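You operate a simulated robot arm through the tools that you are given. There is no shell and no other tool. Be economical: measure what you need, move in short steps, check, and stop when the job is done.

Carry out the task below with a simulated robot arm. There is one attempt and no reset: what you move stays moved.

TASK
Put things in order on the island top. At the end: the red melt pot from the island top stands on top of the small board; the white milk bottle stands where the red melt pot stood; the salt mill stands where the white milk bottle stood; the honey jar from the island top stands where the salt mill stood; whatever was shut is shut again. Leave all else as you found it, and nothing knocked over.
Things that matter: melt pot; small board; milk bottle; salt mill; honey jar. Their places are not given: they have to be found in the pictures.

It is judged by the outcome, as a careful person would: the job done as asked, and still so three seconds after it is handed in. It fails if anything else is knocked over, pushed out of place, dropped, spilled or broken.

THE ROBOT
A 6-joint arm with a two-finger parallel gripper, fixed in place. Base frame: the origin is at the foot of the arm, x ahead of it, y to its left, z up; the work surface is at about z = 0. Lengths are in mm, angles in degrees, forces in N, time in s.
With the tool pointing down near the work surface it reaches from about 180 to 460 mm from the base axis. Its first joint turns from -70.0 to 70.0 degrees. Payload 1.9 kg.
Tool frame: the origin (TCP) lies between the finger pads and is the grasp point; the fingertips stand 23 mm ahead of it; z points along the fingers, y is the line along which they close. The gripper opens to 94 mm. The fingers are 38 mm wide and 10 mm thick; the gripper's body (54 by 96 mm) begins 39 mm behind the TCP.
Orientation is told as [roll, pitch, yaw] about the base's x, y, z axes, in that order, counted from this pose: with the fingers straight down and closing along the base's y, the tool's x points along the base's -x, its y along +y and its z along -z.

THE INTERFACE
- The arm moves only by the tool nudge_tool. Its argument "series" is one flat list of numbers, 7 for each row, row after row: the turn, a rotation vector about the tool's x, y, z in degrees, then the shift along the tool's x, y, z in mm, then the gripper command, from -1 (fully open) to 1 (shut), values between in proportion. In form: [wx, wy, wz, tx, ty, tz, jaw, wx, wy, wz, tx, ty, tz, jaw, ...]. A call has 1 to 12 rows; each row shifts and turns the commanded pose from where the row before left it, along the tool's axes as they then stand. A row lasts 0.2 s, in which the tool goes at most 50 mm and 8.6 degrees; a call with a longer step from one row to the next is refused whole, and so is a gripper value outside its range. A pose out of reach is approached as far as the arm can. The call stops where the force on the tool passes 40 N (or 10 N more than at its start, if that is more) or the arm is blocked; 0.2 s more then pass. The fingers move at their own pace (about 108 mm/s each) and stop on an object; they squeeze with about 20 N. The grip force told is the motor's: it shows also when the fingers shut on nothing. Time passes only in rows, and 0.2 s behind the last, so rows that do not move let the fingers close. It gives the time, the measured TCP pose, the force on the tool (base axes), the opening and the grip force at its end, in the units of the frame above (readings bear some noise).
- Cameras (640 x 400 px; columns grow to the right, rows downward): "scene" is fixed at [49.4, 304.8, 438]; the picture's right is [-0.83, -0.56, 0.00], its down [-0.25, 0.37, -0.90] and it looks along [0.50, -0.74, -0.44] (base axes); focal length 254 px, centre (320, 200). "wrist" rides on the gripper at [-39, 0, -44] in the tool frame; the picture's right is [0.00, -1.00, 0.00], its down [0.97, 0.00, -0.24] and it looks along [0.24, 0.00, 0.97] (tool axes); focal length 218 px, centre (320, 200).
- snapshot(camera): a new picture of that camera. No time passes.
- probe_pixels(camera, pixels): for up to 12 pixels [column, row] of the newest picture of that camera ("zoom" is the newest enlarged one), the place [x, y, z] in the base frame of the surface seen there, good to about 2 mm. No time passes.
- enlarge(camera, box): a new picture of the part [left, top, right, bottom] of that camera's present view, enlarged. No time passes.
- finish_job(): hands the job in; it is judged then, once.

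Work in short steps. Measure before you move; look again where a grasp or a placing could have gone wrong, and mend it. You have 80 turns and 54 pictures in all, the two below and enlarged ones among them. Open the gripper and draw the arm clear of the work before you hand the job in, unless the task says otherwise; then end with one line.

The tools are called after "Emit:" by a JSON object that holds its "method" and its "body". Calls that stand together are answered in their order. nudge_tool: Moves the arm, as the interface text tells. Its arguments: {"type":"object","properties":{"series":{"type":"array"}},"required":["series"]} The other tools are called the same way: snapshot (camera) takes a picture; probe_pixels (camera, pixels) gives the place of the surface under pixels of a picture; enlarge (camera, box) takes an enlarged picture of a part of a camera's view; finish_job () hands the job in.

At the start:

```text
time: 0.0
ee_pos: [307.3, -94.2, 324.3]
ee_rot: [0.0, 0.0, 0.0]
contact_force: [0.4, -0.8, 0.4]
opening: 94.0
gripper_force: 0.1
```

scene: 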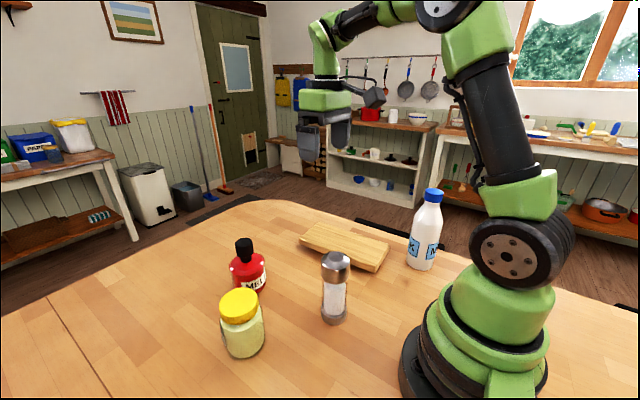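
wrist: 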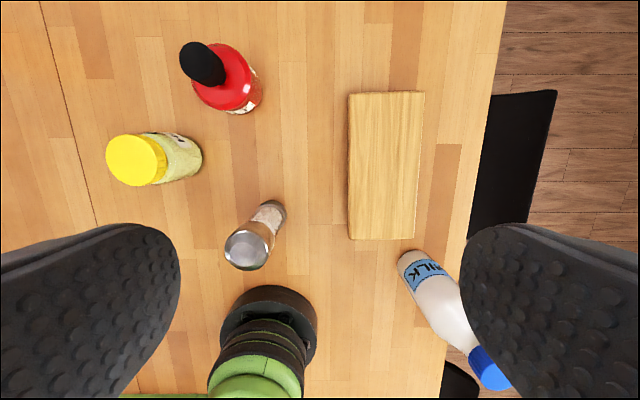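

I see the melt pot (red, black knob), honey jar, salt mill, milk bottle and board in both pictures. I'll measure their positions.

Emit:
{"method": "probe_pixels", "body": {"camera": "scene", "pixels": [[244, 242], [247, 268], [249, 288], [238, 300], [243, 335], [246, 352], [336, 258], [334, 300], [334, 320], [432, 192], [424, 240], [420, 266]]}}

Emit:
{"method": "probe_pixels", "body": {"camera": "wrist", "pixels": [[350, 94], [423, 93], [414, 239], [349, 238], [385, 165], [200, 62], [235, 85], [137, 159], [246, 250], [275, 210], [408, 258], [490, 368]]}}

Emit:
{"method": "enlarge", "body": {"camera": "scene", "box": [200, 180, 460, 370]}}

```text
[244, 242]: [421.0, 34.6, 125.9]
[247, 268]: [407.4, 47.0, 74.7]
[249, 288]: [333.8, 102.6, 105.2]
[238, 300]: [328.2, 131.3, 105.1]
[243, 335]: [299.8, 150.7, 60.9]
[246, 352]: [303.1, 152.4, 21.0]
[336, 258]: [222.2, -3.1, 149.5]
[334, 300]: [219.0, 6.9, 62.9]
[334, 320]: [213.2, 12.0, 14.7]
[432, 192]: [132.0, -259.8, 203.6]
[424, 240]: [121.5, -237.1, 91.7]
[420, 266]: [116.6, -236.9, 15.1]
```

```text
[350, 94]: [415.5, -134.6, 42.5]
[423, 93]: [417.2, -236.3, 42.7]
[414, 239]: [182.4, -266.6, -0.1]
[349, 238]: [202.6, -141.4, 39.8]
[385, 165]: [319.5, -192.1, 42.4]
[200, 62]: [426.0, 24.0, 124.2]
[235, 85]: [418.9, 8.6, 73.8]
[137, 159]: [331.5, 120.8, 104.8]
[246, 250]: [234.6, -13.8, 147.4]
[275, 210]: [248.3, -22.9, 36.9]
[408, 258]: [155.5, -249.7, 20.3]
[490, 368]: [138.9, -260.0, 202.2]
```

```text
2.11 times, centred on (330, 275) of scene
```

zoom: 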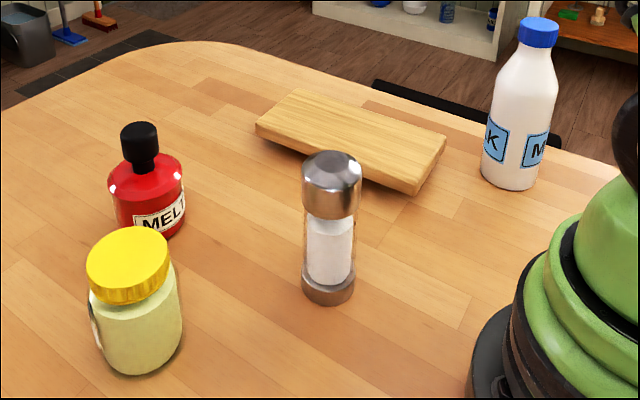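

Objects located roughly; I'll move over the melt pot (about (425, 25)) for a centred view.

Emit:
{"method": "nudge_tool", "body": {"series": [0, 0, 0, -28.2, 30.5, 16, -1, 0, 0, 0, -28.2, 30.5, 16, -1, 0, 0, 0, -28.2, 30.5, 16, -1, 0, 0, 0, -28.2, 30.5, 16, -1, 0, 0, 0, 0, 0, 0, -1]}}

Emit:
{"method": "snapshot", "body": {"camera": "wrist"}}

```text
time: 1.2
ee_pos: [421.0, 27.7, 260.9]
ee_rot: [0.0, 0.1, -0.1]
contact_force: [0.4, -1.0, 1.3]
opening: 93.9
gripper_force: 0.1
```

```text
50 pictures are left
```

wrist: 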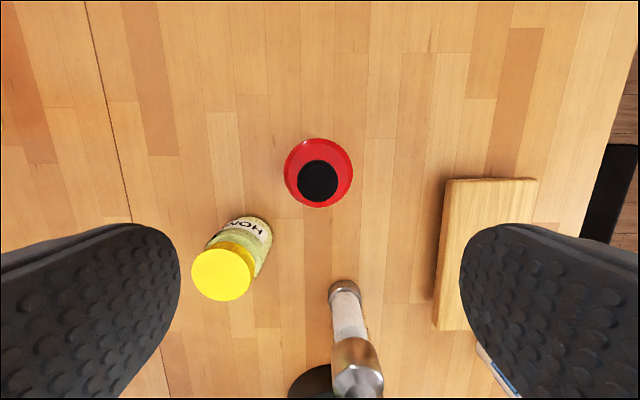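

The pot's centre computes to about (431, 29). I'll probe the knob and its neck for heights, and the board corners.

Emit:
{"method": "enlarge", "body": {"camera": "scene", "box": [210, 220, 290, 370]}}

Emit:
{"method": "probe_pixels", "body": {"camera": "wrist", "pixels": [[318, 182], [303, 182], [335, 182], [318, 150], [290, 172], [348, 172], [449, 185], [530, 185], [440, 322], [222, 275], [205, 275], [240, 275]]}}

Emit:
{"method": "probe_pixels", "body": {"camera": "scene", "pixels": [[314, 224], [388, 246], [376, 271], [300, 240], [376, 265], [345, 245], [302, 245]]}}

```text
2.67 times, centred on (250, 295) of scene
```

zoom: 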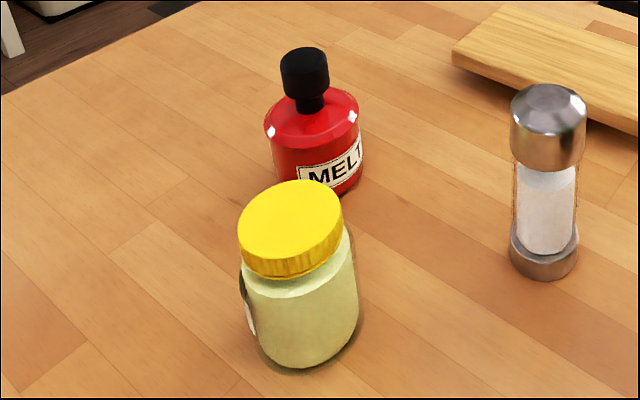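

```text
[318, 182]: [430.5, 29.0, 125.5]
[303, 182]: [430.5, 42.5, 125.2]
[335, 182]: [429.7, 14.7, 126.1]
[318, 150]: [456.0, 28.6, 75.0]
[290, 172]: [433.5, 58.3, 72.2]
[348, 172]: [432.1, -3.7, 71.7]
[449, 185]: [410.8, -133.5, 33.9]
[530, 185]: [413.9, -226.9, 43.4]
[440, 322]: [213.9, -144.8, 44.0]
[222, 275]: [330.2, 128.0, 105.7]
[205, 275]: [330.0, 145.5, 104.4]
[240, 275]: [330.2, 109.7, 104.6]
```

```text
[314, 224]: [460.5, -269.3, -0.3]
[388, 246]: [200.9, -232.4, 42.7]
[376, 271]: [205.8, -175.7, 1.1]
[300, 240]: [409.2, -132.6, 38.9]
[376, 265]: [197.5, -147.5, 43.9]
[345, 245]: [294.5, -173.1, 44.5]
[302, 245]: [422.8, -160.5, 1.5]
```

The board looks possibly raised; I take a closer look at it before using it.

Emit:
{"method": "enlarge", "body": {"camera": "scene", "box": [290, 210, 400, 280]}}

Emit:
{"method": "probe_pixels", "body": {"camera": "zoom", "pixels": [[320, 200], [320, 270], [320, 290], [320, 310], [490, 330], [490, 350], [60, 170], [60, 190]]}}

```text
5.71 times, centred on (345, 245) of scene
```

zoom: 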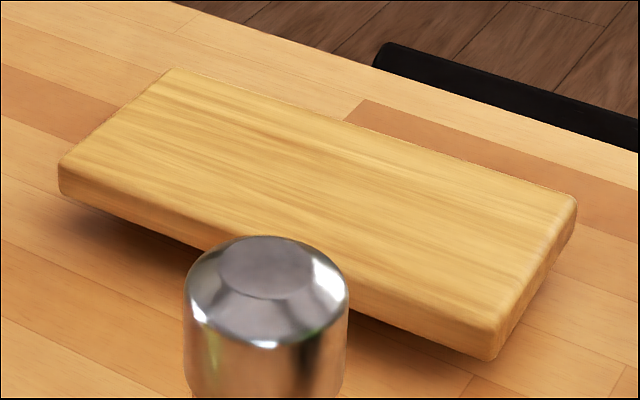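

```text
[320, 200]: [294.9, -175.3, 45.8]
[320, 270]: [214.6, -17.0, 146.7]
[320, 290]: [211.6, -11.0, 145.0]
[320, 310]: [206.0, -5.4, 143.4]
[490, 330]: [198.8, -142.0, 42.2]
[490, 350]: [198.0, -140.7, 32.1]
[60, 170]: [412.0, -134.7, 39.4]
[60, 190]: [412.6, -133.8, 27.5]
```

The board stands on recessed feet with its top at z≈43, centre about (307, -185). I lower onto the knob and stop at z≈107.

Emit:
{"method": "nudge_tool", "body": {"series": [0, 0, 0, -9.7, 1.3, 10, -1, 0, 0, 0, 0, 0, 40, -1, 0, 0, 0, 0, 0, 40, -1, 0, 0, 0, 0, 0, 35, -1, 0, 0, 0, 0, 0, 28, -1, 0, 0, 0, 0, 0, 0, -1]}}

```text
time: 2.6
ee_pos: [430.7, 29.6, 106.8]
ee_rot: [-0.1, -0.1, -0.1]
contact_force: [-1.3, -0.3, -0.6]
opening: 94.1
gripper_force: 0.2
```

Now close on the knob and lift just 8 mm to test whether the whole pot comes along.

Emit:
{"method": "nudge_tool", "body": {"series": [0, 0, 0, 0, 0, 0, 0, 0, 0, 0, 0, 0, 0, 1, 0, 0, 0, 0, 0, 0, 1, 0, 0, 0, 0, 0, 0, 1, 0, 0, 0, 0, 0, -4, 1, 0, 0, 0, 0, 0, -4, 1, 0, 0, 0, 0, 0, 0, 1]}}

Emit:
{"method": "enlarge", "body": {"camera": "scene", "box": [200, 170, 330, 310]}}

```text
time: 4.2
ee_pos: [430.2, 29.5, 115.2]
ee_rot: [0.0, 0.0, 0.0]
contact_force: [0.3, 0.1, -2.9]
opening: 35.1
gripper_force: 20.1
```

```text
2.86 times, centred on (265, 240) of scene
```

zoom: 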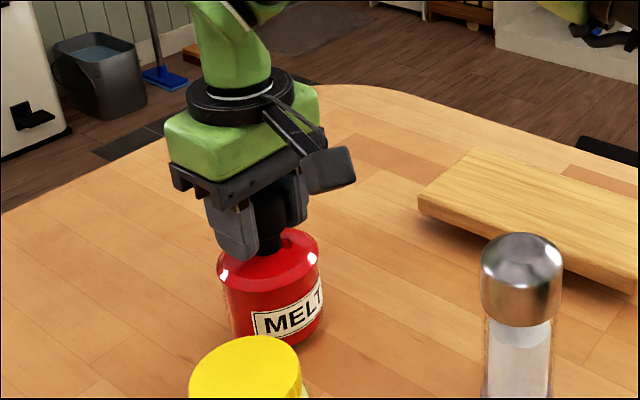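

Emit:
{"method": "probe_pixels", "body": {"camera": "zoom", "pixels": [[260, 268], [240, 275], [310, 250], [265, 345]]}}

```text
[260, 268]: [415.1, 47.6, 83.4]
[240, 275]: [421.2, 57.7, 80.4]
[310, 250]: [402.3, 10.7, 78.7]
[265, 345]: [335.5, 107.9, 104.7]
```

The pot rises in one piece. Lift and carry it above the board centre.

Emit:
{"method": "nudge_tool", "body": {"series": [0, 0, 0, 0, 0, -20, 1, 0, 0, 0, 0, 0, -35, 1, 0, 0, 0, 0, 0, -30, 1, 0, 0, 0, 10.3, -17.9, 0, 1, 0, 0, 0, 20.6, -35.7, 0, 1, 0, 0, 0, 20.6, -35.7, 0, 1, 0, 0, 0, 20.6, -35.7, 0, 1, 0, 0, 0, 20.6, -35.7, 0, 1, 0, 0, 0, 20.6, -35.7, 0, 1, 0, 0, 0, 10.3, -17.9, 0, 1, 0, 0, 0, 0, 0, 0, 1]}}

Emit:
{"method": "snapshot", "body": {"camera": "wrist"}}

Emit:
{"method": "snapshot", "body": {"camera": "scene"}}

```text
time: 6.6
ee_pos: [308.1, -185.1, 199.9]
ee_rot: [0.0, -0.1, 0.0]
contact_force: [-0.6, 0.5, 0.1]
opening: 0.0
gripper_force: 19.8
```

```text
46 pictures are left
```

wrist: 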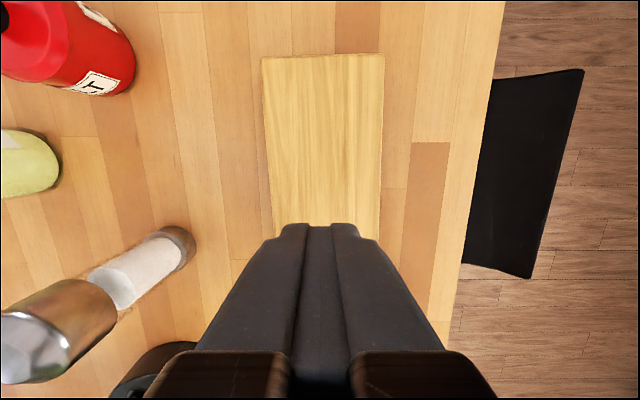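

```text
45 pictures are left
```

scene: 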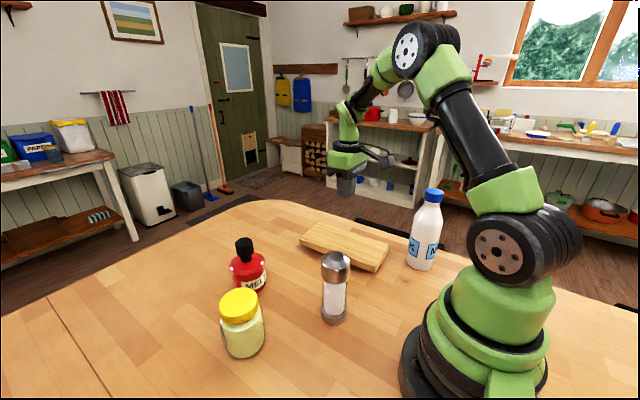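

The knob slipped out early in the lift (opening 0); the pot still stands upright near its place. I'll check exactly where it is.

Emit:
{"method": "probe_pixels", "body": {"camera": "scene", "pixels": [[244, 242], [244, 246], [244, 252], [244, 256], [247, 268], [238, 246], [251, 246]]}}

Emit:
{"method": "enlarge", "body": {"camera": "scene", "box": [210, 225, 280, 300]}}

Emit:
{"method": "probe_pixels", "body": {"camera": "zoom", "pixels": [[310, 110], [310, 150], [310, 170], [310, 190], [310, 200], [310, 215], [310, 230], [260, 240], [270, 280]]}}

```text
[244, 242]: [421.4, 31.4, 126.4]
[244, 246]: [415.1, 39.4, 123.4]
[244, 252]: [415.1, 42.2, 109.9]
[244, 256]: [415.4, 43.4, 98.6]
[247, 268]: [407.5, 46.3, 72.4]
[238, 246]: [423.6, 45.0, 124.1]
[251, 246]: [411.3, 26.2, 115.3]
```

```text
5.33 times, centred on (245, 262) of scene
```

zoom: 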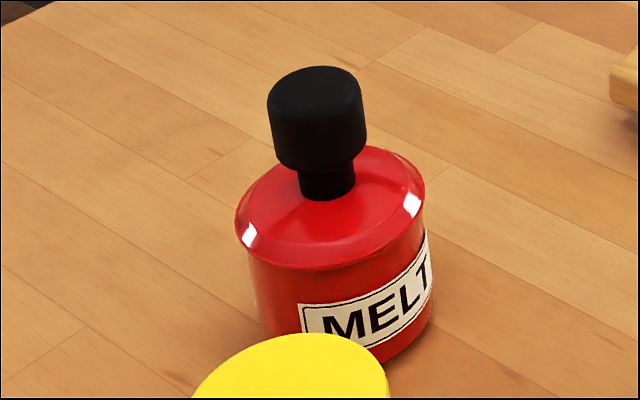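

```text
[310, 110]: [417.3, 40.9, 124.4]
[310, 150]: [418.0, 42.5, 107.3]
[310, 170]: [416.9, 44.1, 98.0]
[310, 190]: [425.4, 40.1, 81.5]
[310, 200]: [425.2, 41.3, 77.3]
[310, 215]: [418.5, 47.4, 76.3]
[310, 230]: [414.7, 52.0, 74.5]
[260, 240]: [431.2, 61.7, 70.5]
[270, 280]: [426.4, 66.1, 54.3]
```

The pot is still upright at the same spot, with its knob head at z 96–125. I go back, above it first, to grip a little lower and lift far more gently while watching force.

Emit:
{"method": "nudge_tool", "body": {"series": [0, 0, 0, -20.4, 35.7, 0, -1, 0, 0, 0, -20.4, 35.7, 0, -1, 0, 0, 0, -20.4, 35.7, 0, -1, 0, 0, 0, -20.4, 35.7, 0, -1, 0, 0, 0, -20.4, 35.7, 0, -1, 0, 0, 0, -20.4, 35.7, 0, -1, 0, 0, 0, 0, 0, 0, -1]}}

Emit:
{"method": "snapshot", "body": {"camera": "wrist"}}

Emit:
{"method": "probe_pixels", "body": {"camera": "wrist", "pixels": [[318, 200], [300, 200], [336, 200], [318, 185], [318, 215], [318, 165]]}}

```text
time: 8.2
ee_pos: [429.8, 29.5, 200.2]
ee_rot: [0.0, 0.0, 0.0]
contact_force: [-0.5, -0.5, -0.1]
opening: 94.0
gripper_force: 0.1
```

```text
43 pictures are left
```

wrist: 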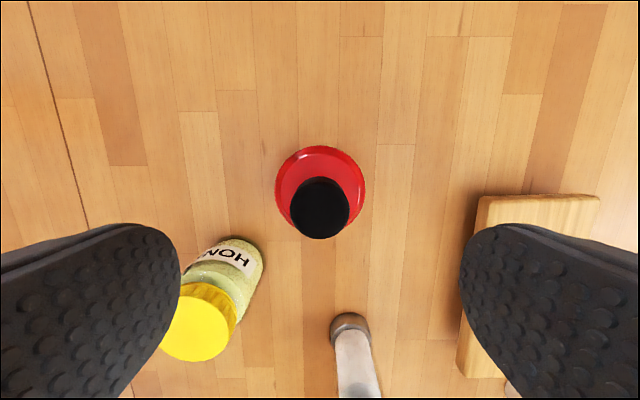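

```text
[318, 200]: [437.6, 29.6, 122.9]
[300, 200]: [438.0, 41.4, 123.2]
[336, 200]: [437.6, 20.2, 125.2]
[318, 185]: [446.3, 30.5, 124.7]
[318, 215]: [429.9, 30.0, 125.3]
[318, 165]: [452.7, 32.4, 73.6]
```

The knob centre now computes to about (434, 29.5). Lower to z≈102, close, lift only 4 mm slowly, and hold to read the force.

Emit:
{"method": "nudge_tool", "body": {"series": [0, 0, 0, -4.2, 0, 30, -1, 0, 0, 0, 0, 0, 30, -1, 0, 0, 0, 0, 0, 25, -1, 0, 0, 0, 0, 0, 13, -1, 0, 0, 0, 0, 0, 0, 0.5, 0, 0, 0, 0, 0, 0, 1, 0, 0, 0, 0, 0, 0, 1, 0, 0, 0, 0, 0, 0, 1, 0, 0, 0, 0, 0, -2, 1, 0, 0, 0, 0, 0, -2, 1, 0, 0, 0, 0, 0, 0, 1]}}

Emit:
{"method": "enlarge", "body": {"camera": "scene", "box": [200, 200, 300, 300]}}

```text
time: 10.6
ee_pos: [433.1, 29.5, 106.7]
ee_rot: [0.1, 0.0, 0.0]
contact_force: [0.7, 0.1, -2.3]
opening: 35.1
gripper_force: 20.0
```

```text
4.00 times, centred on (250, 250) of scene
```

zoom: 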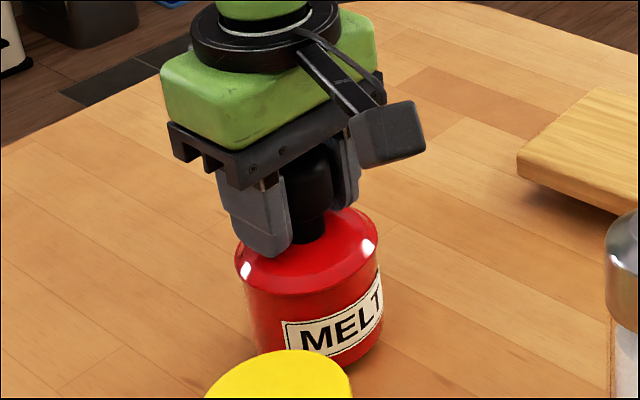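

Opening 35 and about 2.5 N load. Lift a further few mm slowly and see whether it creeps.

Emit:
{"method": "nudge_tool", "body": {"series": [0, 0, 0, 0, 0, -2, 1, 0, 0, 0, 0, 0, -2, 1, 0, 0, 0, 0, 0, -2, 1, 0, 0, 0, 0, 0, -2, 1, 0, 0, 0, 0, 0, 0, 1, 0, 0, 0, 0, 0, 0, 1]}}

Emit:
{"method": "enlarge", "body": {"camera": "scene", "box": [200, 200, 300, 300]}}

Emit:
{"method": "probe_pixels", "body": {"camera": "zoom", "pixels": [[310, 180], [305, 235], [310, 250], [310, 265], [250, 265], [370, 245]]}}

```text
time: 12.0
ee_pos: [433.6, 29.2, 113.5]
ee_rot: [0.0, 0.0, 0.2]
contact_force: [-0.1, 0.0, -3.1]
opening: 35.3
gripper_force: 19.8
```

```text
4.00 times, centred on (250, 250) of scene
```

zoom: 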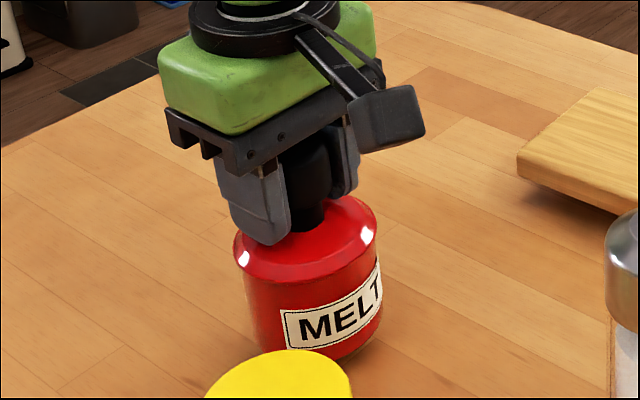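

```text
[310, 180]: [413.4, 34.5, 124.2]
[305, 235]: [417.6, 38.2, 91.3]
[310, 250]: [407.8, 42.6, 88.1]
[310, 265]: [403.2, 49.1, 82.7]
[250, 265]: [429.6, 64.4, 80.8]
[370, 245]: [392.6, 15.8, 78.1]
```

The pot hangs with a steady ~3 N load. Continue lifting slowly.

Emit:
{"method": "nudge_tool", "body": {"series": [0, 0, 0, 0, 0, -2, 1, 0, 0, 0, 0, 0, -3, 1, 0, 0, 0, 0, 0, -4, 1, 0, 0, 0, 0, 0, -5, 1, 0, 0, 0, 0, 0, -5, 1, 0, 0, 0, 0, 0, -5, 1, 0, 0, 0, 0, 0, -5, 1, 0, 0, 0, 0, 0, -4, 1, 0, 0, 0, 0, 0, -3, 1, 0, 0, 0, 0, 0, -2, 1, 0, 0, 0, 0, 0, 0, 1]}}

Emit:
{"method": "snapshot", "body": {"camera": "scene"}}

```text
time: 14.4
ee_pos: [434.5, 29.5, 151.3]
ee_rot: [-0.1, -0.1, 0.0]
contact_force: [-0.1, 0.5, -2.1]
opening: 35.1
gripper_force: 20.5
```

```text
40 pictures are left
```

scene: 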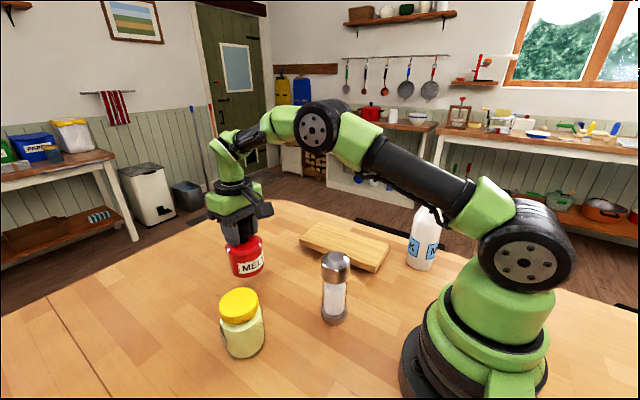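

It holds when moved gently. Lift another 35 mm, then start across.

Emit:
{"method": "nudge_tool", "body": {"series": [0, 0, 0, 0, 0, -3, 1, 0, 0, 0, 0, 0, -5, 1, 0, 0, 0, 0, 0, -6, 1, 0, 0, 0, 0, 0, -6, 1, 0, 0, 0, 0, 0, -5, 1, 0, 0, 0, 0, 0, -4, 1, 0, 0, 0, 1, -2, -2, 1, 0, 0, 0, 2, -3.5, -1, 1, 0, 0, 0, 3, -5.2, 0, 1, 0, 0, 0, 4, -7, 0, 1, 0, 0, 0, 4, -7, 0, 1, 0, 0, 0, 4, -7, 0, 1]}}

Emit:
{"method": "enlarge", "body": {"camera": "scene", "box": [180, 150, 380, 300]}}

```text
time: 17.0
ee_pos: [415.9, -2.4, 184.4]
ee_rot: [0.0, -0.1, 0.1]
contact_force: [-0.1, 0.3, -2.2]
opening: 35.2
gripper_force: 20.4
```

```text
2.67 times, centred on (280, 225) of scene
```

zoom: 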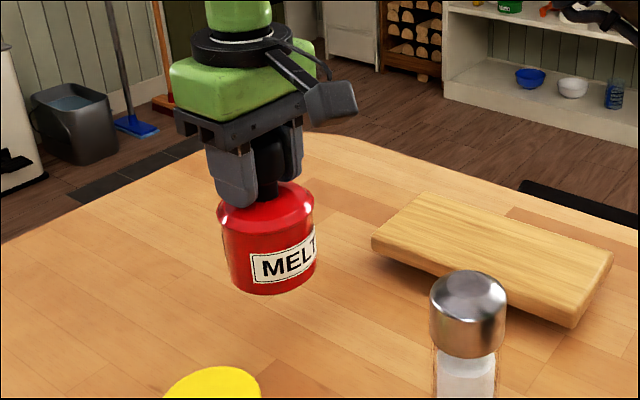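

Held well and upright, bottom about z 80. Continue across.

Emit:
{"method": "nudge_tool", "body": {"series": [0, 0, 0, 3, -5, 0, 1, 0, 0, 0, 4.6, -7.7, 0, 1, 0, 0, 0, 5.2, -8.7, 0, 1, 0, 0, 0, 5.2, -8.7, 0, 1, 0, 0, 0, 5.2, -8.7, 0, 1, 0, 0, 0, 5.2, -8.7, 0, 1, 0, 0, 0, 5.2, -8.7, 0, 1, 0, 0, 0, 5.2, -8.7, 0, 1, 0, 0, 0, 5.2, -8.7, 0, 1, 0, 0, 0, 5.2, -8.7, 0, 1, 0, 0, 0, 5.2, -8.7, 0, 1, 0, 0, 0, 4, -6.7, 0, 1]}}

Emit:
{"method": "nudge_tool", "body": {"series": [0, 0, 0, 3.8, -6.4, 0, 1, 0, 0, 0, 4.6, -7.7, 0, 1, 0, 0, 0, 5.2, -8.7, 0, 1, 0, 0, 0, 5.2, -8.7, 0, 1, 0, 0, 0, 5.2, -8.7, 0, 1, 0, 0, 0, 5.2, -8.7, 0, 1, 0, 0, 0, 5.2, -8.7, 0, 1, 0, 0, 0, 5, -8.5, 0, 1, 0, 0, 0, 4, -7, 0, 1, 0, 0, 0, 3, -5, 0, 1, 0, 0, 0, 1.5, -3, 0, 1, 0, 0, 0, 0, 0, 0, 1]}}

Emit:
{"method": "snapshot", "body": {"camera": "scene"}}

Emit:
{"method": "snapshot", "body": {"camera": "wrist"}}

```text
time: 19.6
ee_pos: [356.8, -100.3, 183.3]
ee_rot: [0.0, -0.1, -0.1]
contact_force: [1.1, -0.5, -3.2]
opening: 35.3
gripper_force: 19.8
```

```text
time: 22.2
ee_pos: [308.0, -181.1, 183.9]
ee_rot: [-0.1, -0.1, -0.1]
contact_force: [0.1, 0.8, -1.9]
opening: 35.3
gripper_force: 20.3
```

```text
38 pictures are left
```

scene: 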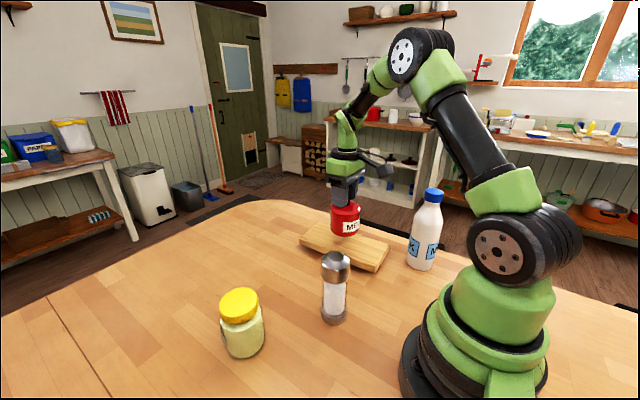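

```text
37 pictures are left
```

wrist: 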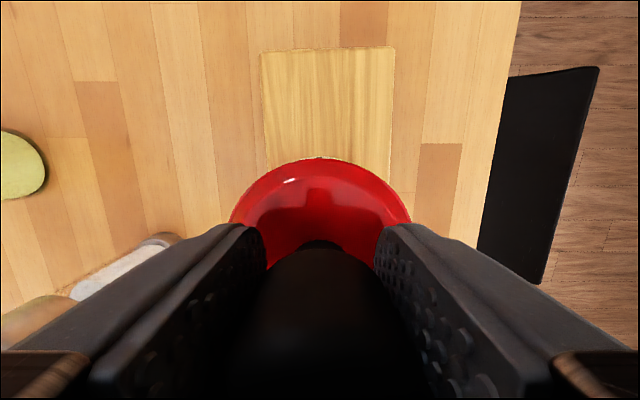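

Over the board centre. Lower gently to just above the board (contact expected near TCP z≈145).

Emit:
{"method": "nudge_tool", "body": {"series": [0, 0, 0, 0, -2, 3, 1, 0, 0, 0, 0, -2, 4, 1, 0, 0, 0, 0, 0, 5, 1, 0, 0, 0, 0, 0, 5, 1, 0, 0, 0, 0, 0, 5, 1, 0, 0, 0, 0, 0, 5, 1, 0, 0, 0, 0, 0, 4, 1, 0, 0, 0, 0, 0, 3, 1, 0, 0, 0, 0, 0, 0, 1]}}

Emit:
{"method": "enlarge", "body": {"camera": "scene", "box": [290, 180, 400, 280]}}

```text
time: 24.2
ee_pos: [309.0, -185.5, 149.8]
ee_rot: [0.1, 0.0, 0.1]
contact_force: [-0.2, -0.3, -2.3]
opening: 35.1
gripper_force: 19.9
```

```text
4.00 times, centred on (345, 230) of scene
```

zoom: 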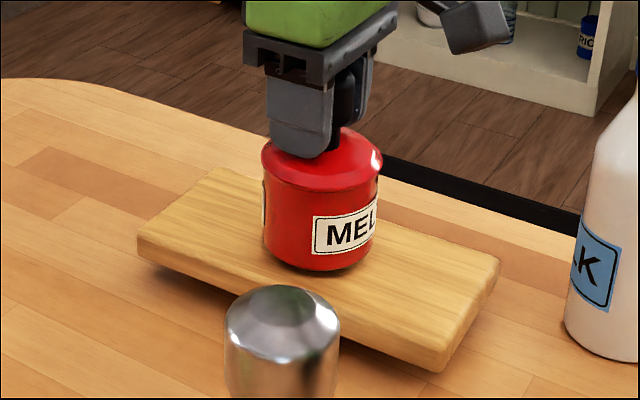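

Very near. Lower in 1.5 mm steps until the load goes.

Emit:
{"method": "nudge_tool", "body": {"series": [0, 0, 0, 0, 0, 1.5, 1, 0, 0, 0, 0, 0, 1.5, 1, 0, 0, 0, 0, 0, 1, 1, 0, 0, 0, 0, 0, 0, 1]}}

```text
time: 25.2
ee_pos: [309.9, -186.4, 146.4]
ee_rot: [0.0, -0.1, 0.0]
contact_force: [0.4, -0.2, -3.0]
opening: 35.5
gripper_force: 20.0
```

Emit:
{"method": "nudge_tool", "body": {"series": [0, 0, 0, 0, 0, 1, 1, 0, 0, 0, 0, 0, 1, 1, 0, 0, 0, 0, 0, 0, 1]}}

```text
time: 26.0
ee_pos: [309.8, -185.4, 145.1]
ee_rot: [0.0, -0.1, 0.0]
contact_force: [-1.6, 6.1, 27.7]
opening: 35.3
gripper_force: 20.6
```

Contact made (28 N). Ease up a touch and open.

Emit:
{"method": "nudge_tool", "body": {"series": [0, 0, 0, 0, 0, -0.8, 1, 0, 0, 0, 0, 0, 0, 0.2, 0, 0, 0, 0, 0, 0, -0.3, 0, 0, 0, 0, 0, 0, -1, 0, 0, 0, 0, 0, 0, -1]}}

Emit:
{"method": "nudge_tool", "body": {"series": [0, 0, 0, 0, 0, -10, -1, 0, 0, 0, 0, 0, -30, -1, 0, 0, 0, 0, 0, -40, -1, 0, 0, 0, 0, 0, -40, -1, 0, 0, 0, 0, 0, -30, -1, 0, 0, 0, 0, 0, 0, -1]}}

Emit:
{"method": "enlarge", "body": {"camera": "scene", "box": [270, 160, 470, 290]}}

Emit:
{"method": "snapshot", "body": {"camera": "wrist"}}

```text
time: 27.2
ee_pos: [309.7, -186.7, 144.6]
ee_rot: [0.0, 0.0, 0.0]
contact_force: [-0.4, -0.2, -0.2]
opening: 93.8
gripper_force: 0.2
```

```text
time: 28.6
ee_pos: [309.5, -186.0, 293.6]
ee_rot: [-0.1, -0.1, 0.0]
contact_force: [0.4, 0.5, 1.1]
opening: 93.8
gripper_force: 0.0
```

```text
3.08 times, centred on (370, 225) of scene
```

zoom: 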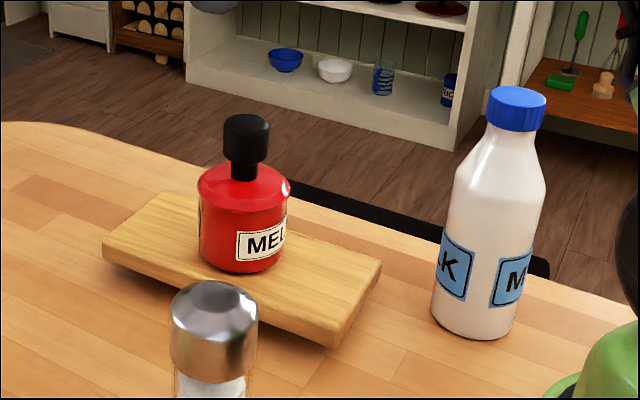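

```text
34 pictures are left
```

wrist: 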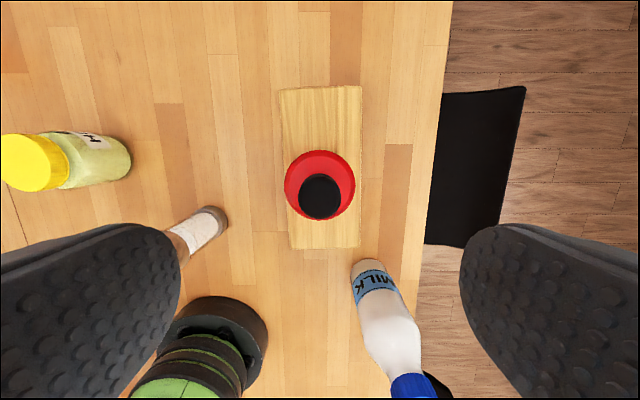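

Pot stands at the board centre. Now move above the milk bottle for a centred view, and check the board corners.

Emit:
{"method": "probe_pixels", "body": {"camera": "wrist", "pixels": [[284, 94], [358, 90], [294, 243], [355, 243], [320, 197]]}}

Emit:
{"method": "nudge_tool", "body": {"series": [0, 0, 0, 41, -18, 0, -1, 0, 0, 0, 41, -18, 0, -1, 0, 0, 0, 41, -18, 0, -1, 0, 0, 0, 41, -18, 0, -1, 0, 0, 0, 0, 0, 0, -1]}}

Emit:
{"method": "snapshot", "body": {"camera": "wrist"}}

```text
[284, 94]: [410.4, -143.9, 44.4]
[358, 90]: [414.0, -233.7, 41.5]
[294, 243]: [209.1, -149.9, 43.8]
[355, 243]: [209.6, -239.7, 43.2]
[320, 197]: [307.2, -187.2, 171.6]
```

```text
time: 29.8
ee_pos: [144.6, -257.7, 294.4]
ee_rot: [0.0, -0.1, 0.0]
contact_force: [-0.5, 0.5, -0.7]
opening: 94.1
gripper_force: 0.0
```

```text
33 pictures are left
```

wrist: 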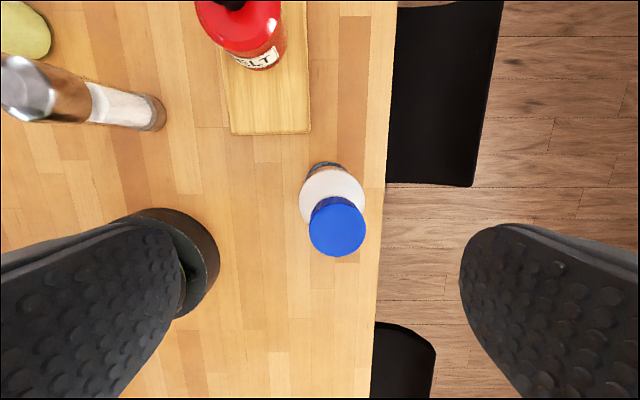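

Emit:
{"method": "probe_pixels", "body": {"camera": "wrist", "pixels": [[337, 230], [312, 230], [362, 230], [337, 208], [337, 253], [303, 195], [362, 190], [325, 165], [320, 180], [337, 202]]}}

Emit:
{"method": "enlarge", "body": {"camera": "scene", "box": [390, 170, 470, 280]}}

Emit:
{"method": "probe_pixels", "body": {"camera": "zoom", "pixels": [[340, 75], [340, 105], [340, 115], [335, 135], [330, 160], [325, 200], [320, 250], [340, 95]]}}

```text
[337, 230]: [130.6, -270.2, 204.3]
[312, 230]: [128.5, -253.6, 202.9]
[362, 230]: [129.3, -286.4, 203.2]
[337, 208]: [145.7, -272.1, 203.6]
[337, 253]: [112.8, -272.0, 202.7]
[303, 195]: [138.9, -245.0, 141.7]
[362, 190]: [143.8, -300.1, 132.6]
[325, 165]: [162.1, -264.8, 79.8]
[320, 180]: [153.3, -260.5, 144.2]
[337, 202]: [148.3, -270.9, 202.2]
```

```text
3.64 times, centred on (430, 225) of scene
```

zoom: 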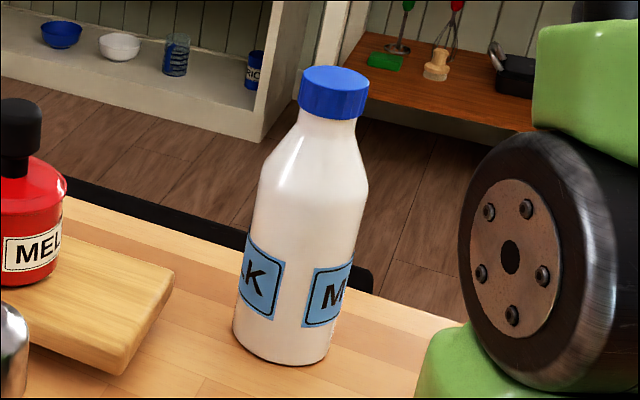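

```text
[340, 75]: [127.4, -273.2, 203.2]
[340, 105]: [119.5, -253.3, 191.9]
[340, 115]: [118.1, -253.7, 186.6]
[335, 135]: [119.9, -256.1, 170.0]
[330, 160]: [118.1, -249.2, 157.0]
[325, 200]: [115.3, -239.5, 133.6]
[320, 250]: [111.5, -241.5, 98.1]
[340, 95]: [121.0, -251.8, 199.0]
```

Milk axis at (130, -270), cap z 182–204 and 37 mm wide. Centre above it and lower to TCP z≈187.

Emit:
{"method": "nudge_tool", "body": {"series": [0, 0, 0, 14.6, -12.3, 0, -1, 0, 0, 0, 0, 0, 35, -1, 0, 0, 0, 0, 0, 35, -1, 0, 0, 0, 0, 0, 25, -1, 0, 0, 0, 0, 0, 12, -1, 0, 0, 0, 0, 0, 0, -1]}}

Emit:
{"method": "nudge_tool", "body": {"series": [0, 0, 0, 0, 0, 0, 0.3, 0, 0, 0, 0, 0, 0, 0.7, 0, 0, 0, 0, 0, 0, 1, 0, 0, 0, 0, 0, 0, 1, 0, 0, 0, 0, 0, -1.5, 1, 0, 0, 0, 0, 0, -1.5, 1, 0, 0, 0, 0, 0, 0, 1]}}

Emit:
{"method": "snapshot", "body": {"camera": "scene"}}

```text
time: 31.2
ee_pos: [130.5, -268.6, 186.8]
ee_rot: [0.0, 0.1, 0.0]
contact_force: [0.3, -0.1, -0.4]
opening: 93.9
gripper_force: 0.1
```

```text
time: 32.8
ee_pos: [130.9, -269.9, 190.0]
ee_rot: [0.1, 0.0, 0.0]
contact_force: [-0.3, -0.6, -6.6]
opening: 36.2
gripper_force: 20.4
```

```text
31 pictures are left
```

scene: 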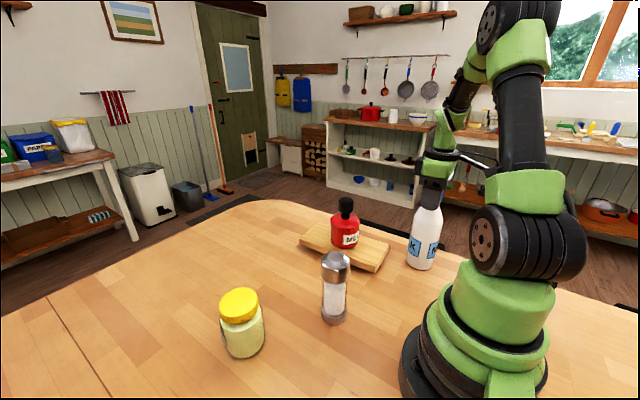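

Load 6.6 N, cap gripped. Continue lifting gently and check for creep.

Emit:
{"method": "nudge_tool", "body": {"series": [0, 0, 0, 0, 0, -1.5, 1, 0, 0, 0, 0, 0, -2, 1, 0, 0, 0, 0, 0, -2.5, 1, 0, 0, 0, 0, 0, -2.5, 1, 0, 0, 0, 0, 0, -2.5, 1, 0, 0, 0, 0, 0, -2, 1, 0, 0, 0, 0, 0, -1.5, 1, 0, 0, 0, 0, 0, 0, 1, 0, 0, 0, 0, 0, 0, 1]}}

Emit:
{"method": "enlarge", "body": {"camera": "scene", "box": [380, 140, 480, 280]}}

Emit:
{"method": "probe_pixels", "body": {"camera": "zoom", "pixels": [[310, 130], [310, 150], [310, 170], [250, 240], [265, 320], [290, 350]]}}

```text
time: 34.8
ee_pos: [129.7, -271.4, 206.3]
ee_rot: [0.0, 0.0, 0.0]
contact_force: [-0.1, -0.5, -6.2]
opening: 36.2
gripper_force: 19.8
```

```text
2.86 times, centred on (430, 210) of scene
```

zoom: 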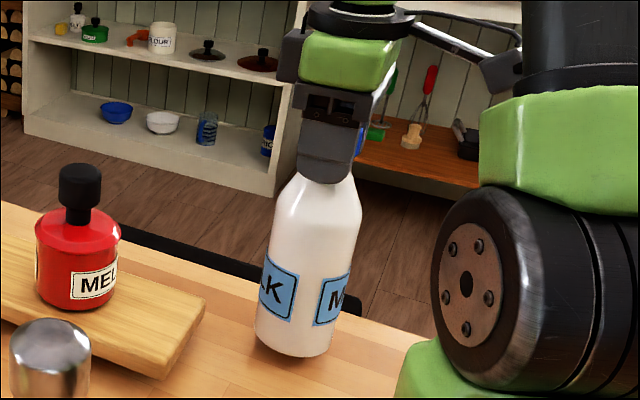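

```text
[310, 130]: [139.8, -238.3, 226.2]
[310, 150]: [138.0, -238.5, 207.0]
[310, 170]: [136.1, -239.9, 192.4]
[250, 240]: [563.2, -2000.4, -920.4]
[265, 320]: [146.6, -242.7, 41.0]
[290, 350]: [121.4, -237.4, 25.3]
```

Bottle is up about 18 mm and upright. Continue lifting.

Emit:
{"method": "nudge_tool", "body": {"series": [0, 0, 0, 0, 0, -2, 1, 0, 0, 0, 0, 0, -3.5, 1, 0, 0, 0, 0, 0, -5, 1, 0, 0, 0, 0, 0, -6, 1, 0, 0, 0, 0, 0, -6, 1, 0, 0, 0, 0, 0, -6, 1, 0, 0, 0, 0, 0, -6, 1, 0, 0, 0, 0, 0, -6, 1, 0, 0, 0, 0, 0, -5, 1, 0, 0, 0, 0, 0, -3.5, 1, 0, 0, 0, 0, 0, -2, 1, 0, 0, 0, 0, 0, 0, 1]}}

Emit:
{"method": "nudge_tool", "body": {"series": [0, 0, 0, -1, 2, 0, 1, 0, 0, 0, -1.5, 3.5, 0, 1, 0, 0, 0, -2.5, 5, 0, 1, 0, 0, 0, -3, 6.2, 0, 1, 0, 0, 0, -3.5, 7, 0, 1, 0, 0, 0, -3.5, 7, 0, 1, 0, 0, 0, -3.5, 7, 0, 1, 0, 0, 0, -3.5, 7, 0, 1, 0, 0, 0, -3.5, 7, 0, 1, 0, 0, 0, -3.5, 7, 0, 1, 0, 0, 0, -3.5, 7, 0, 1, 0, 0, 0, -3.5, 7, 0, 1]}}

Emit:
{"method": "snapshot", "body": {"camera": "scene"}}

```text
time: 37.4
ee_pos: [131.3, -269.0, 256.3]
ee_rot: [0.0, -0.1, 0.1]
contact_force: [0.5, -0.2, -5.9]
opening: 36.1
gripper_force: 19.3
```

```text
time: 40.0
ee_pos: [165.7, -197.3, 256.6]
ee_rot: [0.0, -0.2, -0.1]
contact_force: [-0.1, 0.7, -6.0]
opening: 36.5
gripper_force: 19.9
```

```text
29 pictures are left
```

scene: 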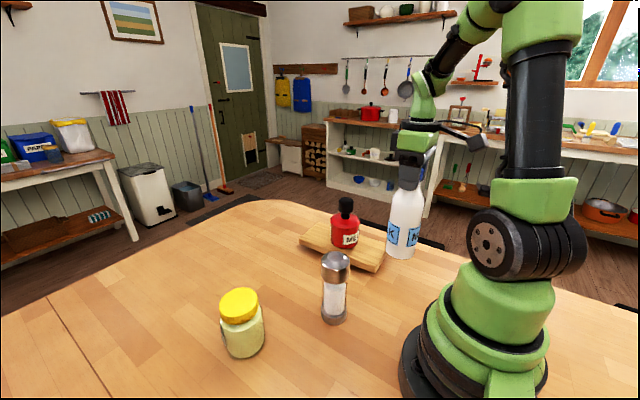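

Stable. Go on to the waypoint (215, -100), then toward (350, -60).

Emit:
{"method": "nudge_tool", "body": {"series": [0, 0, 0, -3.9, 7.7, 0, 1, 0, 0, 0, -4.1, 8.1, 0, 1, 0, 0, 0, -4.1, 8.1, 0, 1, 0, 0, 0, -4.1, 8.1, 0, 1, 0, 0, 0, -4.1, 8.1, 0, 1, 0, 0, 0, -4.1, 8.1, 0, 1, 0, 0, 0, -4.1, 8.1, 0, 1, 0, 0, 0, -4.1, 8.1, 0, 1, 0, 0, 0, -4.3, 8.1, 0, 1, 0, 0, 0, -5, 7, 0, 1, 0, 0, 0, -6, 6, 0, 1, 0, 0, 0, -7, 5, 0, 1]}}

Emit:
{"method": "nudge_tool", "body": {"series": [0, 0, 0, -8, 4, 0, 1, 0, 0, 0, -9, 3, 0, 1, 0, 0, 0, -9, 3, 0, 1, 0, 0, 0, -9, 3, 0, 1, 0, 0, 0, -9, 3, 0, 1, 0, 0, 0, -9, 3, 0, 1, 0, 0, 0, -9, 3, 0, 1, 0, 0, 0, -9, 3, 0, 1, 0, 0, 0, -9, 3, 0, 1, 0, 0, 0, -9, 3, 0, 1, 0, 0, 0, -9, 3, 0, 1, 0, 0, 0, -9, 3, 0, 1]}}

Emit:
{"method": "snapshot", "body": {"camera": "scene"}}

```text
time: 42.6
ee_pos: [221.6, -106.7, 256.8]
ee_rot: [0.0, 0.0, -0.1]
contact_force: [-0.3, 0.3, -5.6]
opening: 36.1
gripper_force: 19.8
```

```text
time: 45.2
ee_pos: [328.9, -70.4, 255.5]
ee_rot: [0.0, -0.1, 0.1]
contact_force: [0.3, -0.4, -5.8]
opening: 36.0
gripper_force: 19.9
```

```text
28 pictures are left
```

scene: 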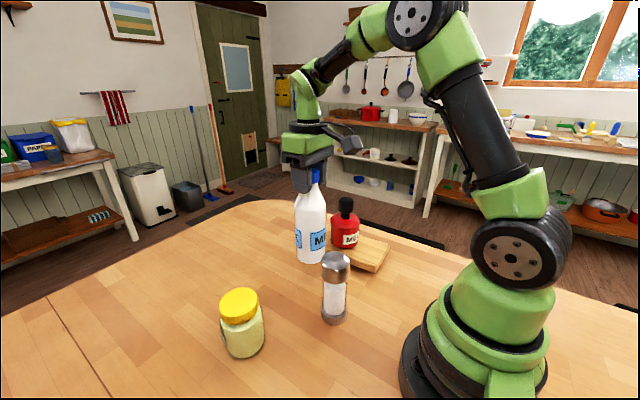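

Now to the pot's old place (431, 29).

Emit:
{"method": "nudge_tool", "body": {"series": [0, 0, 0, -7, 5, 0, 1, 0, 0, 0, -6.5, 6, 0, 1, 0, 0, 0, -6.5, 6.5, 0, 1, 0, 0, 0, -6.5, 6.5, 0, 1, 0, 0, 0, -6.5, 6.5, 0, 1, 0, 0, 0, -6.5, 6.5, 0, 1, 0, 0, 0, -6.5, 6.5, 0, 1, 0, 0, 0, -6.5, 6.5, 0, 1, 0, 0, 0, -6.5, 6.5, 0, 1, 0, 0, 0, -6.5, 6.5, 0, 1, 0, 0, 0, -6.5, 6.5, 0, 1, 0, 0, 0, -6.5, 6.5, 0, 1]}}

Emit:
{"method": "nudge_tool", "body": {"series": [0, 0, 0, -6.5, 6.5, 0, 1, 0, 0, 0, -6, 6.5, 0, 1, 0, 0, 0, -5, 5, 0, 1, 0, 0, 0, -4, 4, 0, 1, 0, 0, 0, -2, 2, 0, 1, 0, 0, 0, 0, 0, 0, 1]}}

Emit:
{"method": "snapshot", "body": {"camera": "scene"}}

```text
time: 47.8
ee_pos: [407.9, 6.5, 255.9]
ee_rot: [0.0, 0.0, 0.1]
contact_force: [-0.2, -1.1, -7.5]
opening: 36.1
gripper_force: 19.8
```

```text
time: 49.2
ee_pos: [430.6, 30.0, 257.3]
ee_rot: [0.0, 0.0, 0.0]
contact_force: [-0.4, 0.2, -6.2]
opening: 36.0
gripper_force: 19.8
```

```text
27 pictures are left
```

scene: 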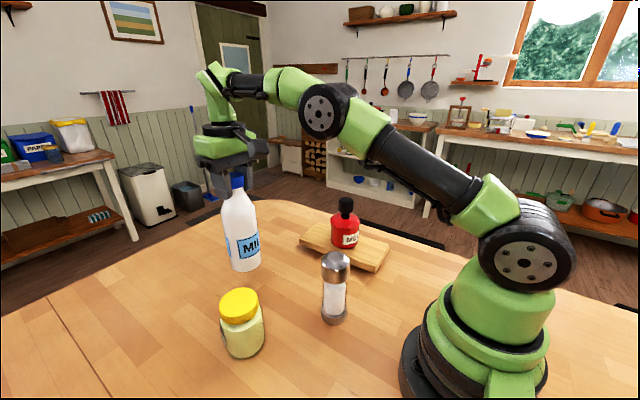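

Over the spot. Lower slowly to just above the table.

Emit:
{"method": "nudge_tool", "body": {"series": [0, 0, 0, 0, 0, 2, 1, 0, 0, 0, 0, 0, 4, 1, 0, 0, 0, 0, 0, 6, 1, 0, 0, 0, 0, 0, 7, 1, 0, 0, 0, 0, 0, 7, 1, 0, 0, 0, 0, 0, 7, 1, 0, 0, 0, 0, 0, 7, 1, 0, 0, 0, 0, 0, 7, 1, 0, 0, 0, 0, 0, 7, 1, 0, 0, 0, 0, 0, 5, 1, 0, 0, 0, 0, 0, 3, 1, 0, 0, 0, 0, 0, 0, 1]}}

Emit:
{"method": "enlarge", "body": {"camera": "scene", "box": [190, 140, 300, 310]}}

Emit:
{"method": "probe_pixels", "body": {"camera": "zoom", "pixels": [[300, 180], [300, 230], [300, 290], [300, 310], [320, 300]]}}

```text
time: 51.8
ee_pos: [429.8, 30.3, 193.0]
ee_rot: [0.0, 0.0, -0.1]
contact_force: [0.2, -0.4, -5.2]
opening: 36.1
gripper_force: 20.1
```

```text
2.35 times, centred on (245, 225) of scene
```

zoom: 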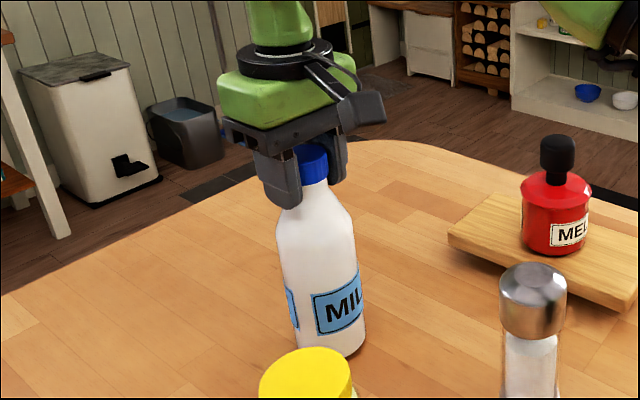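

```text
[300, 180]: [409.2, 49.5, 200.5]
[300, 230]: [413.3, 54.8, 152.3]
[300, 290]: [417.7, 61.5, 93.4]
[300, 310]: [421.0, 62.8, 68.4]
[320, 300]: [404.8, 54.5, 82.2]
```

Emit:
{"method": "nudge_tool", "body": {"series": [0, 0, 0, 0, 0, 2, 1, 0, 0, 0, 0, 0, 1.5, 1, 0, 0, 0, 0, 0, 1, 1, 0, 0, 0, 0, 0, 0, 1]}}

```text
time: 52.8
ee_pos: [429.9, 30.9, 189.7]
ee_rot: [-0.1, 0.0, 0.1]
contact_force: [0.0, -0.4, -5.4]
opening: 36.2
gripper_force: 20.4
```

Emit:
{"method": "nudge_tool", "body": {"series": [0, 0, 0, 0, 0, 1, 1, 0, 0, 0, 0, 0, 1, 1, 0, 0, 0, 0, 0, 0, 1]}}

```text
time: 53.6
ee_pos: [430.5, 31.5, 187.6]
ee_rot: [0.1, -0.1, 0.0]
contact_force: [-4.2, -0.2, 6.1]
opening: 36.0
gripper_force: 20.1
```

Standing on the table now. Open in stages, then rise.

Emit:
{"method": "nudge_tool", "body": {"series": [0, 0, 0, 0, 0, 0.3, 1, 0, 0, 0, 0, 0, 0, 0.2, 0, 0, 0, 0, 0, 0, -0.3, 0, 0, 0, 0, 0, 0, -1, 0, 0, 0, 0, 0, 0, -1]}}

Emit:
{"method": "nudge_tool", "body": {"series": [0, 0, 0, 0, 0, -10, -1, 0, 0, 0, 0, 0, -25, -1, 0, 0, 0, 0, 0, -35, -1, 0, 0, 0, 0, 0, -30, -1, 0, 0, 0, 0, 0, 0, -1]}}

Emit:
{"method": "snapshot", "body": {"camera": "wrist"}}

Emit:
{"method": "enlarge", "body": {"camera": "scene", "box": [190, 150, 400, 370]}}

```text
time: 54.8
ee_pos: [429.6, 30.5, 187.8]
ee_rot: [0.0, -0.1, -0.1]
contact_force: [-0.8, 0.2, -0.3]
opening: 93.9
gripper_force: 0.1
```

```text
time: 56.0
ee_pos: [427.5, 34.3, 284.4]
ee_rot: [0.2, -0.3, -0.2]
contact_force: [0.2, 0.6, -0.1]
opening: 93.8
gripper_force: 0.1
out of reach, approached as far as the arm can: row 4
```

```text
25 pictures are left
```

wrist: 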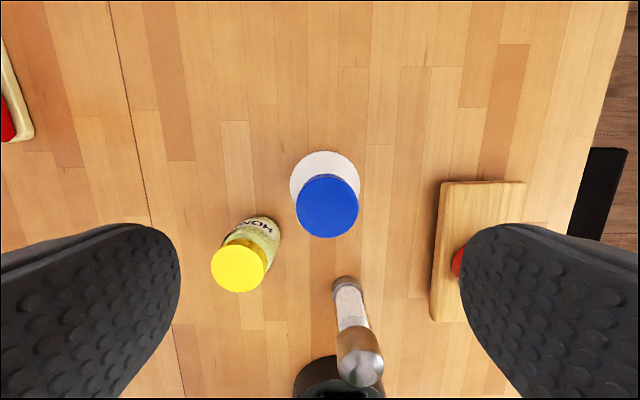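

```text
1.82 times, centred on (295, 260) of scene
```

zoom: 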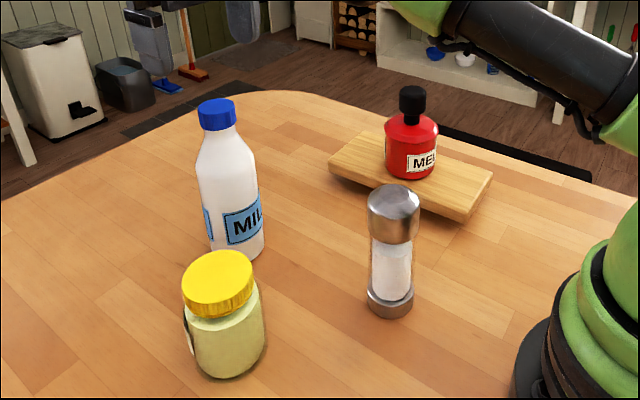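

Milk stands at (430, 30). Now over to the salt mill for a centred look.

Emit:
{"method": "nudge_tool", "body": {"series": [0, 0, 0, 38.5, -9.8, 0, -1, 0, 0, 0, 38.5, -9.8, 0, -1, 0, 0, 0, 38.5, -9.8, 0, -1, 0, 0, 0, 38.5, -9.8, 10, -1, 0, 0, 0, 38.5, -9.8, 10, -1, 0, 0, 0, 0, 0, 0, -1]}}

Emit:
{"method": "snapshot", "body": {"camera": "wrist"}}

```text
time: 57.4
ee_pos: [234.5, -15.9, 264.8]
ee_rot: [0.0, 0.0, 0.0]
contact_force: [0.0, -0.3, 0.7]
opening: 94.0
gripper_force: 0.0
```

```text
23 pictures are left
```

wrist: 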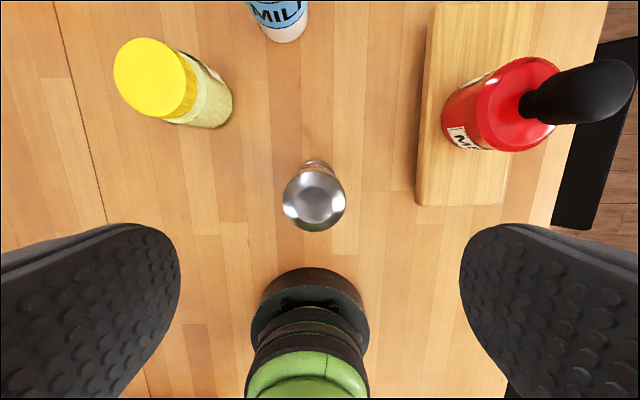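

Mill axis ≈ (231, -12), head about 48 mm wide, top z 149. Lower to TCP z≈119, grip, and test-lift.

Emit:
{"method": "nudge_tool", "body": {"series": [0, 0, 0, 3.5, 3.9, 5, -1, 0, 0, 0, 0, 0, 40, -1, 0, 0, 0, 0, 0, 40, -1, 0, 0, 0, 0, 0, 35, -1, 0, 0, 0, 0, 0, 26, -1, 0, 0, 0, 0, 0, 0, -1]}}

Emit:
{"method": "nudge_tool", "body": {"series": [0, 0, 0, 0, 0, 0, 0.2, 0, 0, 0, 0, 0, 0, 0.6, 0, 0, 0, 0, 0, 0, 1, 0, 0, 0, 0, 0, 0, 1, 0, 0, 0, 0, 0, -1.5, 1, 0, 0, 0, 0, 0, -2, 1, 0, 0, 0, 0, 0, -2, 1, 0, 0, 0, 0, 0, -1.5, 1, 0, 0, 0, 0, 0, 0, 1]}}

Emit:
{"method": "enlarge", "body": {"camera": "scene", "box": [280, 190, 390, 340]}}

```text
time: 58.8
ee_pos: [231.0, -10.0, 118.4]
ee_rot: [-0.1, 0.0, 0.1]
contact_force: [0.2, 0.1, 0.3]
opening: 93.7
gripper_force: 0.0
```

```text
time: 60.8
ee_pos: [233.1, -11.3, 125.7]
ee_rot: [0.0, -0.1, 0.0]
contact_force: [-0.3, -0.2, -1.7]
opening: 50.7
gripper_force: 19.9
```

```text
2.67 times, centred on (335, 265) of scene
```

zoom: 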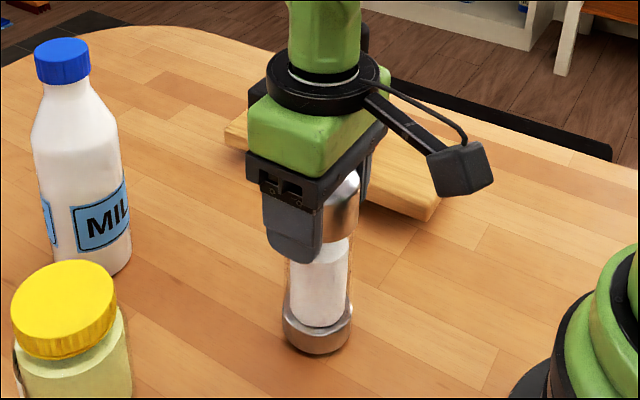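

Moves as one piece. Lift gently.

Emit:
{"method": "nudge_tool", "body": {"series": [0, 0, 0, 0, 0, -2, 1, 0, 0, 0, 0, 0, -4, 1, 0, 0, 0, 0, 0, -6, 1, 0, 0, 0, 0, 0, -7, 1, 0, 0, 0, 0, 0, -8, 1, 0, 0, 0, 0, 0, -8, 1, 0, 0, 0, 0, 0, -8, 1, 0, 0, 0, 0, 0, -8, 1, 0, 0, 0, 0, 0, -7, 1, 0, 0, 0, 0, 0, -5, 1, 0, 0, 0, 0, 0, -3, 1, 0, 0, 0, 0, 0, 0, 1]}}

Emit:
{"method": "enlarge", "body": {"camera": "scene", "box": [280, 140, 390, 340]}}

```text
time: 63.4
ee_pos: [232.2, -11.1, 192.2]
ee_rot: [0.0, 0.1, 0.1]
contact_force: [-0.1, -0.3, -2.7]
opening: 51.1
gripper_force: 20.1
```

```text
2.00 times, centred on (335, 240) of scene
```

zoom: 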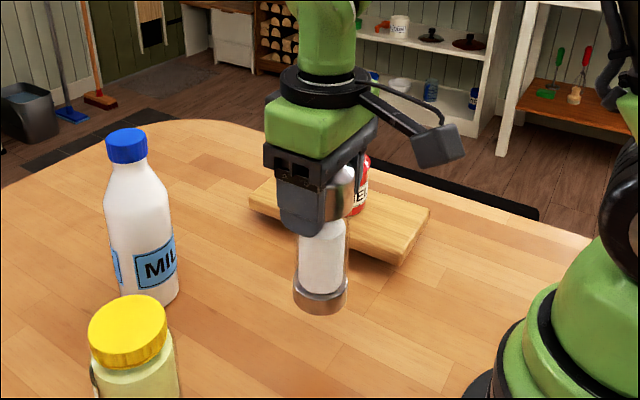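

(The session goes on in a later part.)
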